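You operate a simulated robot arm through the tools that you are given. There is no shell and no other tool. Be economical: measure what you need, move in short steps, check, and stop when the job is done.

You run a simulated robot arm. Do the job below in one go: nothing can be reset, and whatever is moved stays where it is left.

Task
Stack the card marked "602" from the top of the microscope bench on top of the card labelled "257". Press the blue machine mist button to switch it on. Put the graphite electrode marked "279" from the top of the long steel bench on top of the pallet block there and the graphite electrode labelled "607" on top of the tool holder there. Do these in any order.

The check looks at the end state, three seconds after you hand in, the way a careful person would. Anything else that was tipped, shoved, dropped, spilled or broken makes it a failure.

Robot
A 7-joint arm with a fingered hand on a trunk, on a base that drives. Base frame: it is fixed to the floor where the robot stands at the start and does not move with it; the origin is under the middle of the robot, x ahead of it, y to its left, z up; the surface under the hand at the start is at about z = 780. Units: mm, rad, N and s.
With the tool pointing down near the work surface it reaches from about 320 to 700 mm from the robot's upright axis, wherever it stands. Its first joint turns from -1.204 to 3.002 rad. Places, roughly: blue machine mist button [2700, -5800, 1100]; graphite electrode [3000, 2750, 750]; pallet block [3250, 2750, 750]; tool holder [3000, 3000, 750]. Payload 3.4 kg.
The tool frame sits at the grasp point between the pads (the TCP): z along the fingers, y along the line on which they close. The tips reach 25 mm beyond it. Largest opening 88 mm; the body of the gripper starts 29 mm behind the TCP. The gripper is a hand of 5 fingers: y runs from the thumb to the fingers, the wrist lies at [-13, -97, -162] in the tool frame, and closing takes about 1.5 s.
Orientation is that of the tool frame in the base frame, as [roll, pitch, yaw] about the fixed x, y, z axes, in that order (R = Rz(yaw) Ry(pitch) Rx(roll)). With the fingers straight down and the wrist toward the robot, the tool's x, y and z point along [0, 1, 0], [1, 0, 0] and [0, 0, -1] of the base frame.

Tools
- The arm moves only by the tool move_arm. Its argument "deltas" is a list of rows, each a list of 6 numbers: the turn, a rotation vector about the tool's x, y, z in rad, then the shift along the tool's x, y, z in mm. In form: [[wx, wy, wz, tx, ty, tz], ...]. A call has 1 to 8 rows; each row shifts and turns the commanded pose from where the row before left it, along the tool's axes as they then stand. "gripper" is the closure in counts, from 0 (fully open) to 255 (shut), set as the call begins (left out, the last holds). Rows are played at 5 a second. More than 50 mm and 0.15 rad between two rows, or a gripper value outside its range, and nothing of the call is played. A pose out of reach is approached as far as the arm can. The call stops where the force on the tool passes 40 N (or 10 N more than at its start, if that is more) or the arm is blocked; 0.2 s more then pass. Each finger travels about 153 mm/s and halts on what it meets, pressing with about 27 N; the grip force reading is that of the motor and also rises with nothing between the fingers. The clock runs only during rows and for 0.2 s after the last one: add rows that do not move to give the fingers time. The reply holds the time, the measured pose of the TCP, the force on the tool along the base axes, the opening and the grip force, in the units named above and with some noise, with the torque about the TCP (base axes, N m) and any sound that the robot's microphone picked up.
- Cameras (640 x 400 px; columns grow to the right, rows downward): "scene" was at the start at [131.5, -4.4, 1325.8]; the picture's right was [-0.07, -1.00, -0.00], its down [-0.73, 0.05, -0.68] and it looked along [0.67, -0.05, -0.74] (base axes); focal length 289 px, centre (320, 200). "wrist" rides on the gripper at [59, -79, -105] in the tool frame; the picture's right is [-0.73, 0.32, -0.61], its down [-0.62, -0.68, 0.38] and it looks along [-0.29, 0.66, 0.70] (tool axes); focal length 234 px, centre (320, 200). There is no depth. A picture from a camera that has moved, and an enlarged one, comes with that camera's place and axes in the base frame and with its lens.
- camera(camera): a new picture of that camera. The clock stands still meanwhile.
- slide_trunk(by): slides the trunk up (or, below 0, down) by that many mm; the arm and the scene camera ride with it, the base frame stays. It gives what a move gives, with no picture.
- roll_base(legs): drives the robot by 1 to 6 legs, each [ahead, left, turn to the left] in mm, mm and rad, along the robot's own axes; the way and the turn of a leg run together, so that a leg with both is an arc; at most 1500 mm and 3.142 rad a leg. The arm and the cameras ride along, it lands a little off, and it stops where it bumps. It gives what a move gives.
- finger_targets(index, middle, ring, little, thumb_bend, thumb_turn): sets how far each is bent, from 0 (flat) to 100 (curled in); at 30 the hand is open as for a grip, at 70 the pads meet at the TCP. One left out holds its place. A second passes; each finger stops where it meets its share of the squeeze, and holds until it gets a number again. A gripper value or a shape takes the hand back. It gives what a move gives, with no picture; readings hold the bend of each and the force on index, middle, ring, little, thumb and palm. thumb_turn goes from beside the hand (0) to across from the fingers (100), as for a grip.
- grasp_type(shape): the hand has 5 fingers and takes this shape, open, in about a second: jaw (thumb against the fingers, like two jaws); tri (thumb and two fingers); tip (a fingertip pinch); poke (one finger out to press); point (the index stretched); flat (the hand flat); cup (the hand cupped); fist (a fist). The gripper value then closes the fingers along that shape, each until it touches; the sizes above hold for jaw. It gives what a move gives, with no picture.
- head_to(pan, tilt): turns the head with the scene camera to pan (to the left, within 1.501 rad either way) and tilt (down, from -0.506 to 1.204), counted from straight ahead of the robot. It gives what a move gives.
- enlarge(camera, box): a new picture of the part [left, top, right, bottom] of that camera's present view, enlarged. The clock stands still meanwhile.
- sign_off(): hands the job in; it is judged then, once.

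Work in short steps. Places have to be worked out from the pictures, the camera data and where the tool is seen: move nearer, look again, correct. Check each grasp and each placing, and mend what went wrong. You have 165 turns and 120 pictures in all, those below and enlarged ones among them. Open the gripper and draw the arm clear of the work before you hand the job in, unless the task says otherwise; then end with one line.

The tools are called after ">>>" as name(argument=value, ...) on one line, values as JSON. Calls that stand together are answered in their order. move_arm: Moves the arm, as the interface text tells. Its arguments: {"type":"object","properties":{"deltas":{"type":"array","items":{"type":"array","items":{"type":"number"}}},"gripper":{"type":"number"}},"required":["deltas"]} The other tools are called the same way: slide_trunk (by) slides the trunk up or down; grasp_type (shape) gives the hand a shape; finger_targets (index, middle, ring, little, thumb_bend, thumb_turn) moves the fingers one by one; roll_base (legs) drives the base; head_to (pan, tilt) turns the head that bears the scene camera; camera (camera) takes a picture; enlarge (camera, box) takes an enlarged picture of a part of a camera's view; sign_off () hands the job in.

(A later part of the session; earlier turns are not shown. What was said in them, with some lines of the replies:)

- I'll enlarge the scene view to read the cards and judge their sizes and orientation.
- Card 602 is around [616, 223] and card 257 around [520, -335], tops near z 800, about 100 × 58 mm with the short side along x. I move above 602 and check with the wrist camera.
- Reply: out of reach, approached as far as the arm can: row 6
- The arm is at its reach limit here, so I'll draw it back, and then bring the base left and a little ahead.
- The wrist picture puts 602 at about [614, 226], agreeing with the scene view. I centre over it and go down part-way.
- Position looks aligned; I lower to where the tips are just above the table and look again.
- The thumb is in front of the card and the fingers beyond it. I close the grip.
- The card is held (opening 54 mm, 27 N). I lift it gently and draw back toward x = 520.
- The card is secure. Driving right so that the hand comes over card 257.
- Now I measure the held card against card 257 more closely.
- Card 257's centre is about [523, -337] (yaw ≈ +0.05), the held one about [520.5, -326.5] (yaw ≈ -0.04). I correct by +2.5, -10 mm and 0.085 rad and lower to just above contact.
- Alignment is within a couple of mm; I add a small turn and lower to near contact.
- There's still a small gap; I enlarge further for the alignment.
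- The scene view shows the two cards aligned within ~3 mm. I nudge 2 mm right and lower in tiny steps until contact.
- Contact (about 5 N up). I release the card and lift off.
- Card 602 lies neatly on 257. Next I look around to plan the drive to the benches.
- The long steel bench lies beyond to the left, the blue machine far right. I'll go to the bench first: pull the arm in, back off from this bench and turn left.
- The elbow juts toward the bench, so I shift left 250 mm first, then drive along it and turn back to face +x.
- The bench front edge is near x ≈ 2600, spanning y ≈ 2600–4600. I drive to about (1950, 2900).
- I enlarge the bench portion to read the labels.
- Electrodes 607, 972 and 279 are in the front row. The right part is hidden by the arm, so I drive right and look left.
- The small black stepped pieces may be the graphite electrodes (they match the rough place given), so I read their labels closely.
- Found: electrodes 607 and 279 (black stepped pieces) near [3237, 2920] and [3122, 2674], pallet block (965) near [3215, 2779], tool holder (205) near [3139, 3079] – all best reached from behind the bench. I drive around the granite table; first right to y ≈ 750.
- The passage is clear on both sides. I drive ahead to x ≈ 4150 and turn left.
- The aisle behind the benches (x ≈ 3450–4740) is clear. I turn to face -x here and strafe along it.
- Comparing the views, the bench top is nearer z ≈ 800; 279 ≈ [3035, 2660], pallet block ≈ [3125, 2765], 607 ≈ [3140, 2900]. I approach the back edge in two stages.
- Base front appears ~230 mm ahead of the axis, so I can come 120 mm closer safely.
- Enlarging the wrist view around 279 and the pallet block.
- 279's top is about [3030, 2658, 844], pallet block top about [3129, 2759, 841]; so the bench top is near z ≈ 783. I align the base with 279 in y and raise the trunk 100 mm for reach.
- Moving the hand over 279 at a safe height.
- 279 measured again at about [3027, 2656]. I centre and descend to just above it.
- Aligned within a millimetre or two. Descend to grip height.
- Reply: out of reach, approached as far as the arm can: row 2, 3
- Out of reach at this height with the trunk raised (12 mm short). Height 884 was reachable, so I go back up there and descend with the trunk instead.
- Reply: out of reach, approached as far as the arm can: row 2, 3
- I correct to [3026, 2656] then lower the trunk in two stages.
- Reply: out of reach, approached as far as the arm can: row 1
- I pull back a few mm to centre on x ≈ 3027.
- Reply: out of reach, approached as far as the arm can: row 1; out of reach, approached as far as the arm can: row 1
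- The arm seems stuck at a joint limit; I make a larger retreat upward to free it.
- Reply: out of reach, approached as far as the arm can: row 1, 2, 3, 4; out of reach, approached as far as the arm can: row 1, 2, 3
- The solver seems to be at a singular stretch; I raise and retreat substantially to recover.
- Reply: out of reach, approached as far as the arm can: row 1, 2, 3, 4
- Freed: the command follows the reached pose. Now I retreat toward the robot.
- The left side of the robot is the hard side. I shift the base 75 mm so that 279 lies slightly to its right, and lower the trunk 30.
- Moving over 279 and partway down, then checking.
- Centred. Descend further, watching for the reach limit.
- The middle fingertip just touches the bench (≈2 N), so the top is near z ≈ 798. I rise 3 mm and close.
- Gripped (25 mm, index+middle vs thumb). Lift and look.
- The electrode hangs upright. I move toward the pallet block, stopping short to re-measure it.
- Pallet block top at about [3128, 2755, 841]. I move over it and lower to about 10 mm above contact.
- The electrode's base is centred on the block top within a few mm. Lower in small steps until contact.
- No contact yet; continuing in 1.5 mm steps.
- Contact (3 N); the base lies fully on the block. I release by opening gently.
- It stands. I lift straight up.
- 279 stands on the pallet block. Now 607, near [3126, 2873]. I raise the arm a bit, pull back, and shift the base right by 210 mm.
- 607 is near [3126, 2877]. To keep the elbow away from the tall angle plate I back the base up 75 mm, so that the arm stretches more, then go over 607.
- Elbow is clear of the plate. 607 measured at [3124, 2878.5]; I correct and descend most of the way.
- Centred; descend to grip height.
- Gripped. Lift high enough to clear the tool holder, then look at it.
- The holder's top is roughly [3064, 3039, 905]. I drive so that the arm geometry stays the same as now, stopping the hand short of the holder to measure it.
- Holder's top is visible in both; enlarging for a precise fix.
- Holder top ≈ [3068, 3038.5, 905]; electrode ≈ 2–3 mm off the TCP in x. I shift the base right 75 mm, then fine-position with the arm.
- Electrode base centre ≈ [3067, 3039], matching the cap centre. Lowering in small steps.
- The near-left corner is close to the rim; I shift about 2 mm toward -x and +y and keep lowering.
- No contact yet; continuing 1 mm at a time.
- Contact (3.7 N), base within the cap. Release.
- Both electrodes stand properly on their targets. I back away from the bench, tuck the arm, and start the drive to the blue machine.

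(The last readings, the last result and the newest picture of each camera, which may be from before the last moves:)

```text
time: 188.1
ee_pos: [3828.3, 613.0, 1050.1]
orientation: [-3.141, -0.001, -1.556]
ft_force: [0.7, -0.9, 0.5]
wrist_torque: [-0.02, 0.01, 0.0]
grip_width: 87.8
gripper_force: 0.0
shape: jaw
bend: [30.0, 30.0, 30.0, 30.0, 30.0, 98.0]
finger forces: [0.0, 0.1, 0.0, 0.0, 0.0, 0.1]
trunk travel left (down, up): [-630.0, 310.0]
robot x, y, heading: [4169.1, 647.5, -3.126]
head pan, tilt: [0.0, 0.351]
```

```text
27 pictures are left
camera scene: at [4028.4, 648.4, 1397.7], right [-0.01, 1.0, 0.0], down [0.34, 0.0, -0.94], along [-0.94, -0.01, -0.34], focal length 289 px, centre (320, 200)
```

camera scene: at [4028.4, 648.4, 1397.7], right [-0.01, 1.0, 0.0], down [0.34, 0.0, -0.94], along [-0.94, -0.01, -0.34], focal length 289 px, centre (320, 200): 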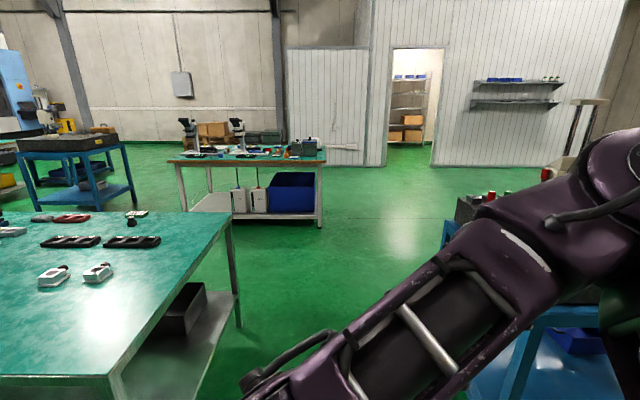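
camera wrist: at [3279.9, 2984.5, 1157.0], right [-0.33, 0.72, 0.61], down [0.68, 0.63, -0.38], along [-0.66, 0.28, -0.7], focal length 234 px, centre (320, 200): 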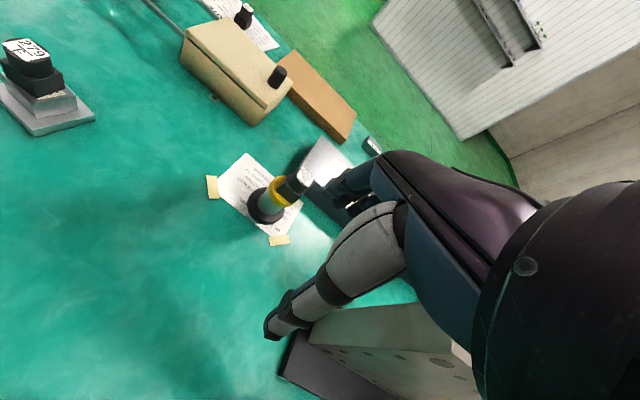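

Clear on both sides. Drive through to x ≈ 1600 and turn to face -y.

>>> roll_base(legs=[[0, 0, -0.015], [1300, 0, 0], [1270, 0, 0], [0, 0, 1.571]])

>>> head_to(pan=0.1, tilt=0.2)

>>> camera(camera="scene")

```text
time: 204.8
ee_pos: [1621.5, 338.1, 1049.8]
orientation: [3.141, 0.001, -0.024]
ft_force: [0.3, -0.7, 0.3]
wrist_torque: [0.01, 0.01, 0.01]
grip_width: 87.4
gripper_force: 0.0
shape: jaw
bend: [30.0, 30.0, 30.0, 30.0, 30.0, 98.0]
finger forces: [0.1, 0.0, 0.0, 0.1, 0.0, 0.1]
trunk travel left (down, up): [-630.0, 310.0]
robot x, y, heading: [1602.0, 681.8, -1.597]
head pan, tilt: [0.0, 0.351]
```

```text
time: 205.4
ee_pos: [1622.8, 338.0, 1049.6]
orientation: [-3.14, -0.001, -0.022]
ft_force: [0.0, 0.1, -0.3]
wrist_torque: [0.02, 0.02, -0.01]
grip_width: 87.5
gripper_force: 0.0
shape: jaw
bend: [30.0, 30.0, 30.0, 30.0, 30.0, 98.0]
finger forces: [0.1, 0.1, 0.1, 0.0, 0.1, 0.1]
trunk travel left (down, up): [-630.0, 310.0]
robot x, y, heading: [1603.0, 684.1, -1.604]
head pan, tilt: [0.099, 0.201]
```

```text
26 pictures are left
camera scene: at [1608.4, 539.2, 1411.7], right [-1.0, -0.07, 0.0], down [-0.01, 0.2, -0.98], along [0.07, -0.98, -0.2], focal length 289 px, centre (320, 200)
```

scene: 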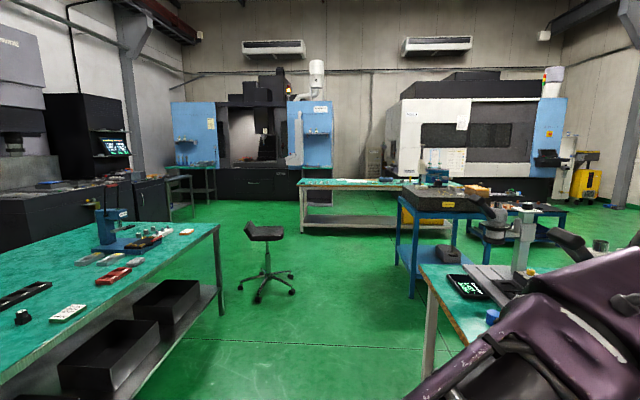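

Route: the stool is at about [2340, -2000]; I pass between it and the second granite table, then turn into the space before the blue machine.

>>> roll_base(legs=[[0, 130, 0.033], [1000, 0, 0], [800, 0, 0], [0, -170, 0], [1000, 0, 0], [850, 0, 0]])

```text
time: 225.3
ee_pos: [1656.6, -3306.2, 1050.4]
orientation: [-3.14, 0.0, 0.023]
ft_force: [0.4, 0.4, 0.1]
wrist_torque: [0.0, -0.01, 0.0]
grip_width: 87.7
gripper_force: 0.0
shape: jaw
bend: [30.0, 30.0, 30.0, 30.0, 30.0, 98.0]
finger forces: [0.0, 0.0, 0.1, 0.1, 0.1, 0.0]
trunk travel left (down, up): [-630.0, 310.0]
robot x, y, heading: [1619.2, -2968.7, -1.551]
head pan, tilt: [0.099, 0.201]
```

>>> head_to(pan=0.3, tilt=0.2)

>>> camera(camera="scene")

```text
time: 226.1
ee_pos: [1655.4, -3305.6, 1051.1]
orientation: [-3.141, 0.0, 0.024]
ft_force: [0.2, 0.2, -0.3]
wrist_torque: [0.03, 0.0, -0.01]
grip_width: 87.9
gripper_force: 0.1
shape: jaw
bend: [30.0, 30.0, 30.0, 30.0, 30.0, 98.0]
finger forces: [0.0, 0.1, 0.0, 0.1, 0.0, 0.0]
trunk travel left (down, up): [-630.0, 310.0]
robot x, y, heading: [1618.9, -2966.1, -1.547]
head pan, tilt: [0.3, 0.201]
```

```text
25 pictures are left
camera scene: at [1650.8, -3102.3, 1411.8], right [-0.95, -0.31, 0.0], down [-0.06, 0.19, -0.98], along [0.31, -0.93, -0.2], focal length 289 px, centre (320, 200)
```

scene: 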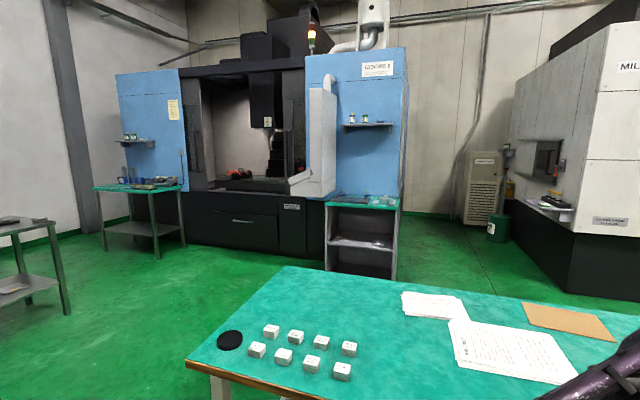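

>>> enlarge(camera="scene", box=[250, 70, 420, 220])

```text
2.67 times, centred on (335, 145) of scene
camera zoom: at [1650.8, -3102.3, 1411.8], right [-0.95, -0.31, 0.0], down [-0.06, 0.19, -0.98], along [0.31, -0.93, -0.2], focal length 771 px, centre (280, 347)
```

zoom: 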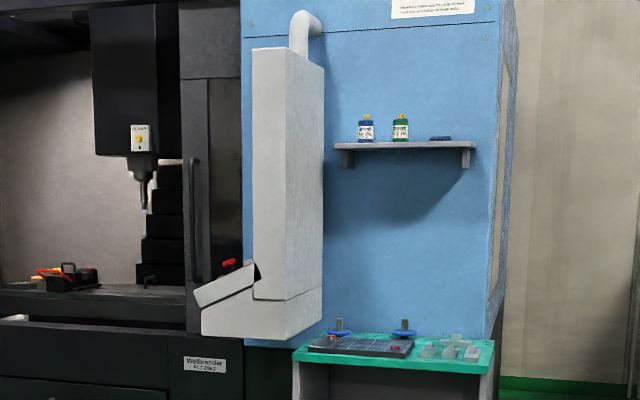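

The control pendant hangs there, its inclined key panel facing +x (to the left in the image). I'll drive to the +x side of it: first to about (3350, -4900), then turn to face -x.

>>> roll_base(legs=[[0, 900, -0.02], [0, 830, 0], [1000, 0, 0], [930, 0, 0], [0, 0, -1.571]])

>>> head_to(pan=0.7, tilt=0.3)

>>> camera(camera="scene")

```text
time: 247.9
ee_pos: [2993.5, -4912.9, 1051.1]
orientation: [-3.141, 0.0, -1.573]
ft_force: [-0.1, -1.1, 0.2]
wrist_torque: [0.02, 0.0, 0.0]
grip_width: 87.6
gripper_force: 0.0
shape: jaw
bend: [30.0, 30.0, 30.0, 30.0, 30.0, 98.0]
finger forces: [0.1, 0.1, 0.0, 0.1, 0.1, 0.0]
trunk travel left (down, up): [-630.0, 310.0]
robot x, y, heading: [3333.8, -4887.1, 3.132]
head pan, tilt: [0.3, 0.201]
```

```text
time: 248.8
ee_pos: [2992.0, -4913.2, 1051.3]
orientation: [-3.139, 0.001, -1.574]
ft_force: [0.0, -0.5, 0.7]
wrist_torque: [-0.01, 0.01, -0.02]
grip_width: 87.4
gripper_force: 0.1
shape: jaw
bend: [30.0, 30.0, 30.0, 30.0, 30.0, 98.0]
finger forces: [0.1, 0.1, 0.0, 0.1, 0.0, 0.0]
trunk travel left (down, up): [-630.0, 310.0]
robot x, y, heading: [3336.6, -4882.6, 3.135]
head pan, tilt: [0.7, 0.3]
```

```text
23 pictures are left
camera scene: at [3215.9, -4941.6, 1402.5], right [-0.64, 0.77, 0.0], down [0.23, 0.19, -0.96], along [-0.74, -0.61, -0.3], focal length 289 px, centre (320, 200)
```

scene: 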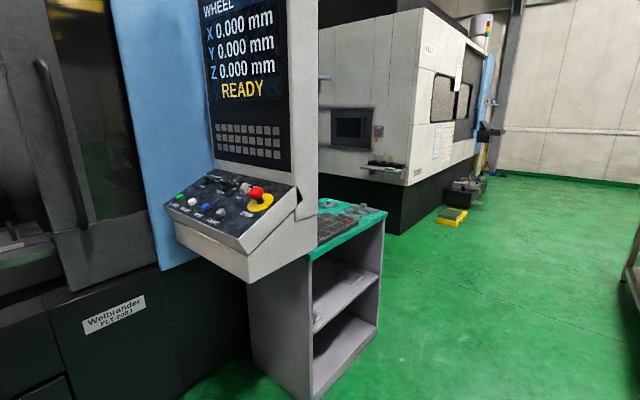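

Excellent view of the panel. Enlarging the buttons.

>>> enlarge(camera="scene", box=[160, 165, 310, 265])

```text
4.00 times, centred on (235, 215) of scene
camera zoom: at [3215.9, -4941.6, 1402.5], right [-0.64, 0.77, 0.0], down [0.23, 0.19, -0.96], along [-0.74, -0.61, -0.3], focal length 1156 px, centre (660, 140)
```

zoom: 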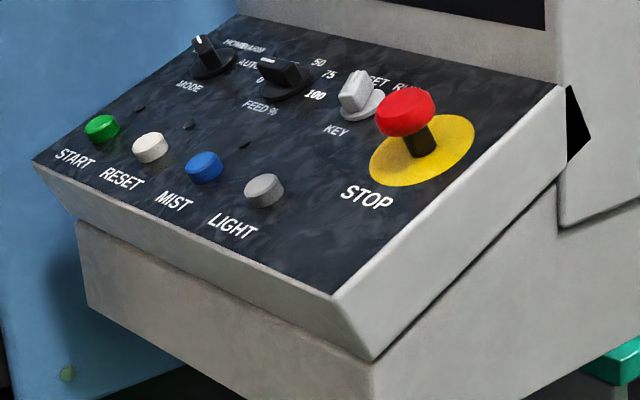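

The blue MIST button is near [2760, -5808, 1100] on a panel sloping about 25°. I raise the trunk, shape the hand to "poke", and strafe toward it.

>>> slide_trunk(by=300)

>>> grasp_type(shape="poke")

>>> roll_base(legs=[[0, 730, 0], [0, 0, 0.3]])

>>> head_to(pan=0.0, tilt=0.8)

>>> camera(camera="scene")

>>> camera(camera="wrist")

```text
time: 251.8
ee_pos: [2992.7, -4912.9, 1349.8]
orientation: [-3.139, 0.002, -1.572]
ft_force: [0.4, -0.2, -0.4]
wrist_torque: [0.02, 0.02, -0.01]
grip_width: 87.6
gripper_force: 0.0
shape: jaw
bend: [30.0, 30.0, 30.0, 30.0, 30.0, 98.0]
finger forces: [0.0, 0.0, 0.0, 0.1, 0.1, 0.0]
trunk travel left (down, up): [-930.0, 10.0]
robot x, y, heading: [3334.9, -4882.8, 3.132]
head pan, tilt: [0.7, 0.3]
```

```text
time: 252.7
ee_pos: [2993.3, -4912.3, 1350.7]
orientation: [-3.138, -0.001, -1.573]
ft_force: [0.8, 0.2, 0.0]
wrist_torque: [0.0, -0.02, 0.02]
grip_width: 0.0
gripper_force: 0.1
shape: poke
bend: [70.0, 70.0, 99.0, 99.0, 100.0, 100.0]
finger forces: [0.0, 0.1, 0.0, 0.1, 0.1, 0.0]
trunk travel left (down, up): [-930.0, 10.0]
robot x, y, heading: [3337.5, -4883.7, 3.135]
head pan, tilt: [0.7, 0.3]
```

```text
time: 257.6
ee_pos: [3015.4, -5736.5, 1350.5]
orientation: [-3.141, 0.0, -1.261]
ft_force: [-0.2, 0.0, 0.3]
wrist_torque: [-0.01, -0.03, -0.02]
grip_width: 0.0
gripper_force: 0.1
shape: poke
bend: [70.0, 70.0, 99.0, 99.0, 100.0, 100.0]
finger forces: [0.0, 0.0, 0.1, 0.1, 0.0, 0.0]
trunk travel left (down, up): [-930.0, 10.0]
robot x, y, heading: [3330.7, -5604.4, -2.835]
head pan, tilt: [0.7, 0.3]
```

```text
time: 258.6
ee_pos: [3014.4, -5737.8, 1350.9]
orientation: [-3.142, 0.001, -1.262]
ft_force: [0.6, 0.7, 0.0]
wrist_torque: [0.0, 0.01, 0.0]
grip_width: 0.1
gripper_force: 0.1
shape: poke
bend: [70.0, 70.0, 99.0, 99.0, 100.0, 100.0]
finger forces: [0.0, 0.0, 0.1, 0.0, 0.0, 0.0]
trunk travel left (down, up): [-930.0, 10.0]
robot x, y, heading: [3328.4, -5605.0, -2.843]
head pan, tilt: [0.0, 0.799]
```

```text
21 pictures are left
camera scene: at [3210.1, -5643.4, 1658.2], right [-0.3, 0.95, 0.0], down [0.68, 0.21, -0.7], along [-0.67, -0.21, -0.72], focal length 289 px, centre (320, 200)
```

scene: 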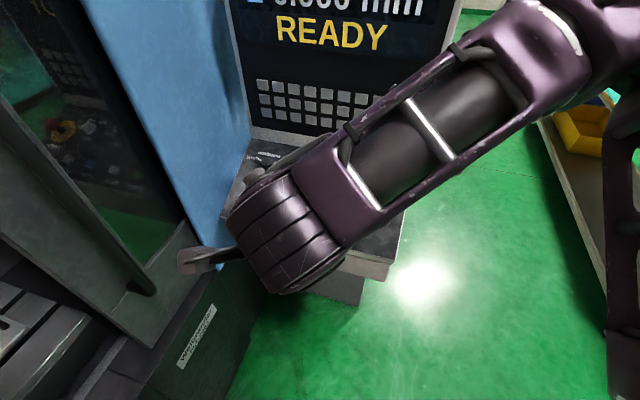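

```text
20 pictures are left
camera wrist: at [3107.8, -5770.0, 1455.9], right [-0.53, 0.59, 0.61], down [0.46, 0.8, -0.38], along [-0.71, 0.08, -0.7], focal length 234 px, centre (320, 200)
```

wrist: 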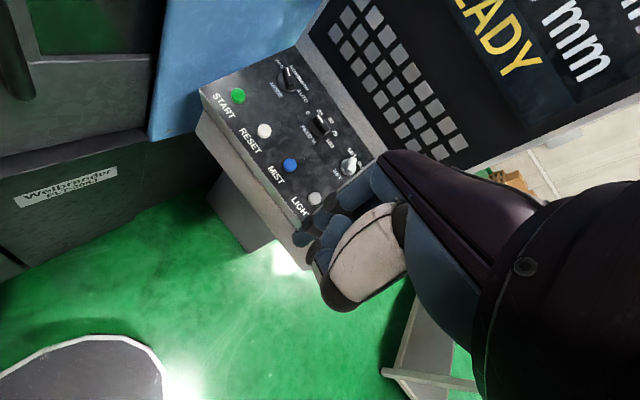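

Triangulated MIST at [2753, -5826, 1094] from two views (consistent to <1 mm). Let me look at the poke-shaped fingertips before using them.

>>> enlarge(camera="wrist", box=[260, 140, 440, 320])

```text
2.22 times, centred on (350, 230) of wrist
camera zoom: at [3107.8, -5770.0, 1455.9], right [-0.53, 0.59, 0.61], down [0.46, 0.8, -0.38], along [-0.71, 0.08, -0.7], focal length 520 px, centre (253, 133)
```

zoom: 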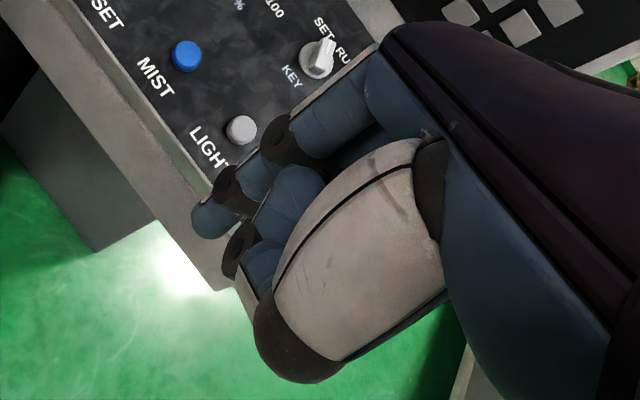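

The index and middle tips stick out together around the TCP, good for a press. I drive 60 mm closer.

>>> roll_base(legs=[[60, 0, 0]])

>>> move_arm(deltas=[[-0.135, 0, 0, 0, 0, 0], [-0.135, 0, 0, 0, 0, 0], [-0.13, 0, 0, 0, 0, 0], [0, 0, 0, 0, 0, 0]])

```text
time: 259.6
ee_pos: [2963.2, -5753.6, 1352.4]
orientation: [3.136, 0.0, -1.263]
ft_force: [1.0, 0.0, 0.3]
wrist_torque: [-0.04, 0.01, 0.0]
grip_width: 0.0
gripper_force: 0.1
shape: poke
bend: [70.0, 70.0, 99.0, 99.0, 100.0, 100.0]
finger forces: [0.1, 0.1, 0.0, 0.0, 0.0, 0.1]
trunk travel left (down, up): [-930.0, 10.0]
robot x, y, heading: [3272.4, -5627.3, -2.839]
head pan, tilt: [0.0, 0.799]
```

```text
time: 260.6
ee_pos: [2952.4, -5772.0, 1353.2]
orientation: [2.742, 0.001, -1.266]
ft_force: [-0.3, 0.6, -0.5]
wrist_torque: [0.0, 0.02, 0.03]
grip_width: 0.0
gripper_force: 0.1
shape: poke
bend: [70.0, 70.0, 99.0, 99.0, 100.0, 100.0]
finger forces: [0.0, 0.1, 0.1, 0.0, 0.0, 0.0]
out of reach, approached as far as the arm can: row 2, 3
trunk travel left (down, up): [-930.0, 10.0]
robot x, y, heading: [3274.9, -5625.2, -2.836]
head pan, tilt: [0.0, 0.799]
```

Tilt reached. I now bring the fingertips to a hover ~40 mm off the MIST button.

>>> move_arm(deltas=[[0, 0, 0, -1.2, 12.8, 36.6], [0, 0, 0, -1.2, 12.8, 36.6], [0, 0, 0, -1.2, 12.8, 36.6], [0, 0, 0, -1.2, 12.8, 36.6], [0, 0, 0, -1.2, 12.8, 36.6], [0, 0, 0, -1.2, 12.8, 36.6], [0, 0, 0, -1.1, 12.5, 36.4], [0, 0, 0, 0, 0, 0]])

>>> enlarge(camera="wrist", box=[160, 100, 440, 360])

```text
time: 262.4
ee_pos: [2777.4, -5820.9, 1151.4]
orientation: [2.742, 0.002, -1.263]
ft_force: [0.6, -0.1, 0.3]
wrist_torque: [0.01, -0.02, 0.01]
grip_width: 0.1
gripper_force: 0.1
shape: poke
bend: [70.0, 70.0, 99.0, 99.0, 100.0, 100.0]
finger forces: [0.0, 0.1, 0.0, 0.0, 0.1, 0.1]
trunk travel left (down, up): [-930.0, 10.0]
robot x, y, heading: [3274.9, -5624.4, -2.839]
head pan, tilt: [0.0, 0.799]
```

```text
1.54 times, centred on (300, 230) of wrist
camera zoom: at [2903.2, -5842.6, 1217.7], right [-0.28, 0.67, 0.69], down [0.27, 0.74, -0.62], along [-0.92, 0.01, -0.38], focal length 360 px, centre (351, 154)
```

zoom: 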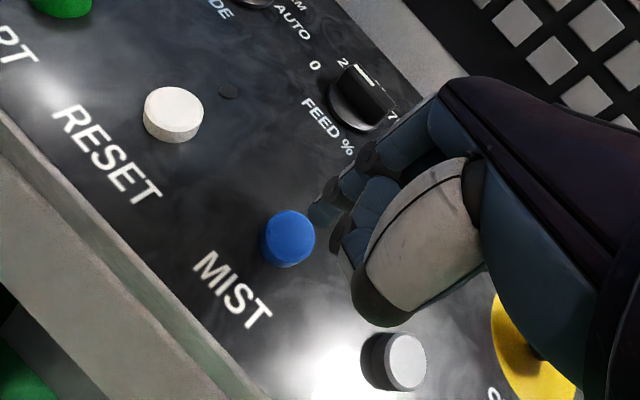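

The MIST button lies almost on the finger axis; I shift ~4 mm and advance 28 mm, close to touching.

>>> move_arm(deltas=[[0, 0, 0, 1, 4.5, 0], [0, 0, 0, 0, 0, 14], [0, 0, 0, 0, 0, 12], [0, 0, 0, 0, 0, 0]])

>>> enlarge(camera="wrist", box=[160, 100, 440, 360])

```text
time: 263.4
ee_pos: [2763.8, -5826.7, 1129.6]
orientation: [2.741, 0.002, -1.264]
ft_force: [0.2, -0.6, -0.1]
wrist_torque: [-0.01, -0.03, 0.0]
grip_width: 0.0
gripper_force: 0.0
shape: poke
bend: [70.0, 70.0, 99.0, 99.0, 100.0, 100.0]
finger forces: [0.0, 0.1, 0.0, 0.0, 0.1, 0.0]
trunk travel left (down, up): [-930.0, 10.0]
robot x, y, heading: [3276.1, -5625.4, -2.845]
head pan, tilt: [0.0, 0.799]
```

```text
1.54 times, centred on (300, 230) of wrist
camera zoom: at [2889.3, -5847.5, 1196.2], right [-0.28, 0.67, 0.69], down [0.27, 0.74, -0.62], along [-0.92, 0.01, -0.39], focal length 360 px, centre (351, 154)
```

zoom: 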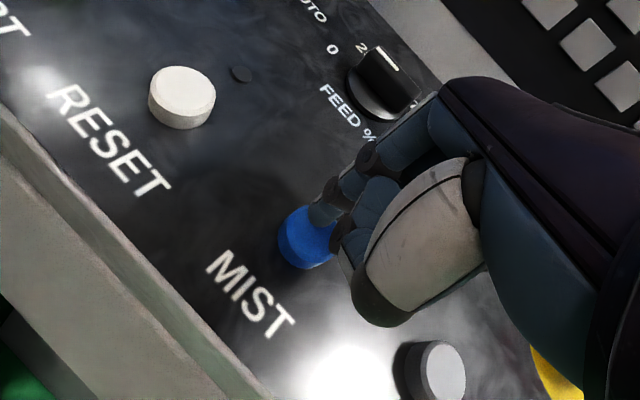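

Fingertips are just above the button. I press in small steps, watching force.

>>> move_arm(deltas=[[0, 0, 0, 0, 0, 3], [0, 0, 0, 0, 0, 3], [0, 0, 0, 0, 0, 2], [0, 0, 0, 0, 0, 2], [0, 0, 0, 0, 0, 0]])

```text
time: 264.6
ee_pos: [2759.8, -5827.1, 1120.4]
orientation: [2.742, 0.0, -1.263]
ft_force: [1.3, 0.6, -0.6]
wrist_torque: [0.01, 0.03, 0.04]
grip_width: 0.0
gripper_force: 0.1
shape: poke
bend: [70.0, 70.0, 99.0, 99.0, 100.0, 100.0]
finger forces: [0.0, 0.7, 0.0, 0.0, 0.0, 0.0]
trunk travel left (down, up): [-930.0, 10.0]
robot x, y, heading: [3277.0, -5620.5, -2.843]
head pan, tilt: [0.0, 0.799]
```

First touch (0.7 N on the middle finger). Continue pressing.

>>> move_arm(deltas=[[0, 0, 0, 0, 0, 2], [0, 0, 0, 0, 0, 2], [0, 0, 0, 0, 0, 1], [0, 0, 0, 0, 0, 0]])

>>> enlarge(camera="wrist", box=[160, 100, 440, 360])

```text
time: 265.6
ee_pos: [2758.6, -5826.9, 1116.2]
orientation: [2.742, 0.001, -1.263]
ft_force: [1.1, 0.1, 2.5]
wrist_torque: [0.06, -0.03, 0.0]
grip_width: 0.0
gripper_force: 0.0
shape: poke
bend: [70.0, 70.0, 99.0, 99.0, 100.0, 100.0]
finger forces: [0.1, 2.8, 0.0, 0.0, 0.0, 0.0]
trunk travel left (down, up): [-930.0, 10.0]
robot x, y, heading: [3273.3, -5624.9, -2.844]
head pan, tilt: [0.0, 0.799]
heard: click
```

```text
1.54 times, centred on (300, 230) of wrist
camera zoom: at [2884.3, -5849.0, 1182.0], right [-0.28, 0.67, 0.69], down [0.27, 0.74, -0.62], along [-0.92, 0.01, -0.39], focal length 360 px, centre (351, 154)
```

zoom: 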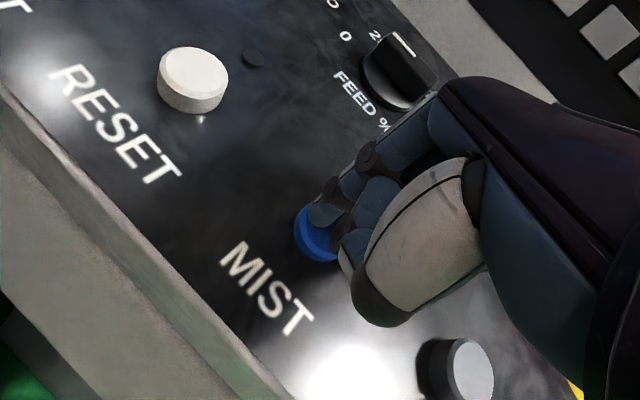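

A click was heard. I withdraw straight back and check whether it is lit.

>>> move_arm(deltas=[[0, 0, 0, 0, 0, -20], [0, 0, 0, 0, 0, -35], [0, 0, 0, 0, 0, -35], [0, 0, 0, 0, -10, -35], [0, 0, 0, 0, -10, -35], [0, 0, 0, 0, -10, -35], [0, 0, 0, 0, 0, 0]])

>>> camera(camera="wrist")

```text
time: 266.8
ee_pos: [2800.8, -5741.2, 1213.8]
orientation: [2.725, 0.217, -1.315]
ft_force: [0.2, 0.4, -0.1]
wrist_torque: [-0.01, 0.0, -0.01]
grip_width: 0.4
gripper_force: 0.0
shape: poke
bend: [70.0, 70.0, 99.0, 99.0, 100.0, 100.0]
finger forces: [0.0, 0.0, 0.1, 0.0, 0.0, 0.0]
out of reach, approached as far as the arm can: row 5, 6
trunk travel left (down, up): [-930.0, 10.0]
robot x, y, heading: [3277.3, -5622.2, -2.836]
head pan, tilt: [0.0, 0.799]
stopped in row 6: the arm was blocked; the commanded pose is now the measured one
```

```text
15 pictures are left
camera wrist: at [2929.3, -5780.8, 1263.2], right [-0.19, 0.53, 0.83], down [0.26, 0.84, -0.48], along [-0.95, 0.13, -0.3], focal length 234 px, centre (320, 200)
```

wrist: 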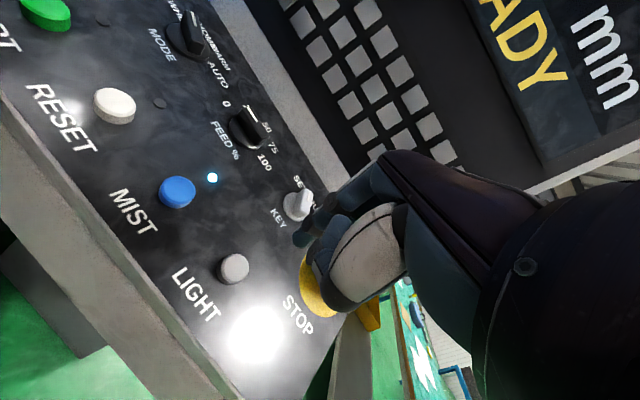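

The MIST lamp is lit. But the arm was reported blocked while withdrawing; I look at the scene before moving.

>>> camera(camera="scene")

```text
14 pictures are left
camera scene: at [3153.9, -5658.5, 1658.2], right [-0.3, 0.95, 0.0], down [0.68, 0.21, -0.7], along [-0.67, -0.21, -0.72], focal length 289 px, centre (320, 200)
```

scene: 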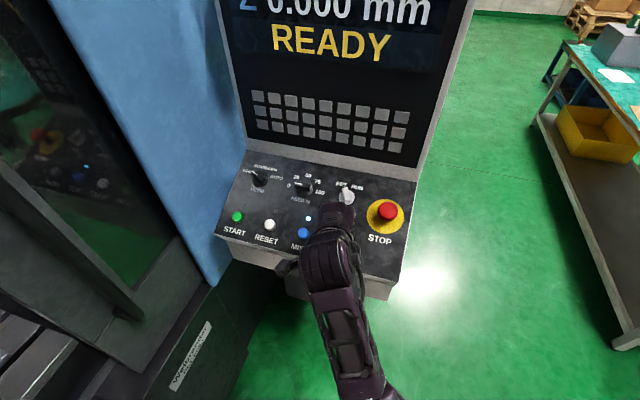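

The hand is clear of everything on the panel, STOP untouched. I back the base straight away from the pendant.

>>> roll_base(legs=[[-450, 0, 0]])

>>> camera(camera="scene")

```text
time: 269.5
ee_pos: [3226.1, -5609.4, 1211.7]
orientation: [2.724, 0.218, -1.316]
ft_force: [-1.2, 0.2, -0.1]
wrist_torque: [0.02, -0.02, -0.03]
grip_width: 0.2
gripper_force: 0.0
shape: poke
bend: [70.0, 70.0, 99.0, 99.0, 100.0, 100.0]
finger forces: [0.1, 0.0, 0.0, 0.0, 0.0, 0.0]
trunk travel left (down, up): [-930.0, 10.0]
robot x, y, heading: [3702.6, -5488.9, -2.844]
head pan, tilt: [0.0, 0.799]
```

```text
13 pictures are left
camera scene: at [3578.9, -5528.4, 1658.0], right [-0.3, 0.95, 0.0], down [0.68, 0.21, -0.7], along [-0.67, -0.21, -0.72], focal length 289 px, centre (320, 200)
```

scene: 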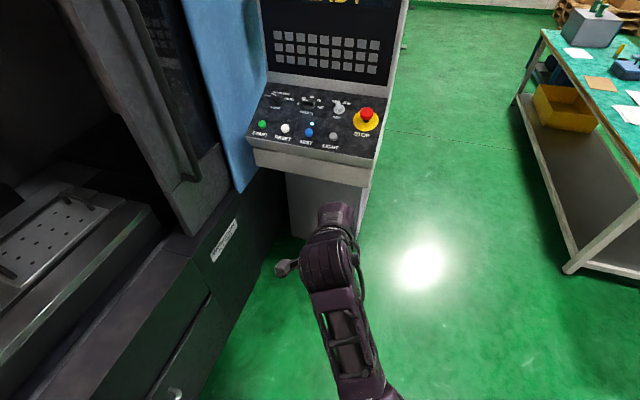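

Clear of the machine. I open the hand and take one close look at the panel to confirm the mist lamp and that STOP is unpressed.

>>> grasp_type(shape="jaw")

>>> enlarge(camera="scene", box=[230, 70, 400, 190])

```text
time: 270.4
ee_pos: [3226.2, -5610.5, 1212.8]
orientation: [2.724, 0.217, -1.315]
ft_force: [0.5, -0.3, -0.2]
wrist_torque: [-0.01, 0.01, -0.02]
grip_width: 88.0
gripper_force: 0.0
shape: jaw
bend: [30.0, 30.0, 30.0, 30.0, 30.0, 98.0]
finger forces: [0.1, 0.0, 0.0, 0.0, 0.1, 0.1]
trunk travel left (down, up): [-930.0, 10.0]
robot x, y, heading: [3702.2, -5488.3, -2.841]
head pan, tilt: [0.0, 0.799]
```

```text
3.33 times, centred on (315, 130) of scene
camera zoom: at [3579.7, -5528.1, 1658.1], right [-0.3, 0.95, 0.0], down [0.68, 0.21, -0.7], along [-0.67, -0.21, -0.72], focal length 964 px, centre (337, 433)
```

zoom: 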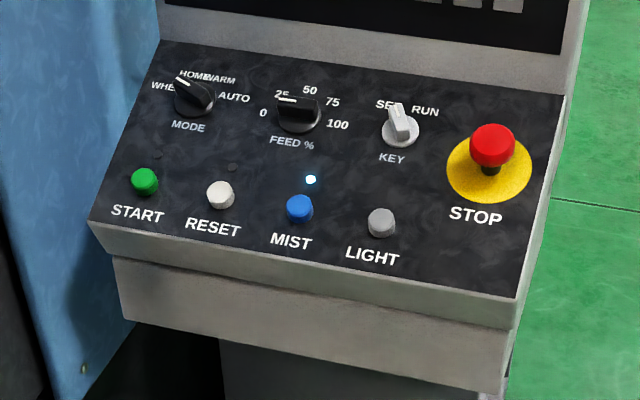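

The mist lamp is on and the other controls look unchanged. All three parts are done, so I hand in.

>>> sign_off()

```text
The job is handed in.
```

All the tasks are done and handed in. Card 602 is stacked on card 257. Graphite electrode 279 stands on the pallet block, and electrode 607 stands on the tool holder. The blue machine's mist is on: the button clicked and its lamp lit.
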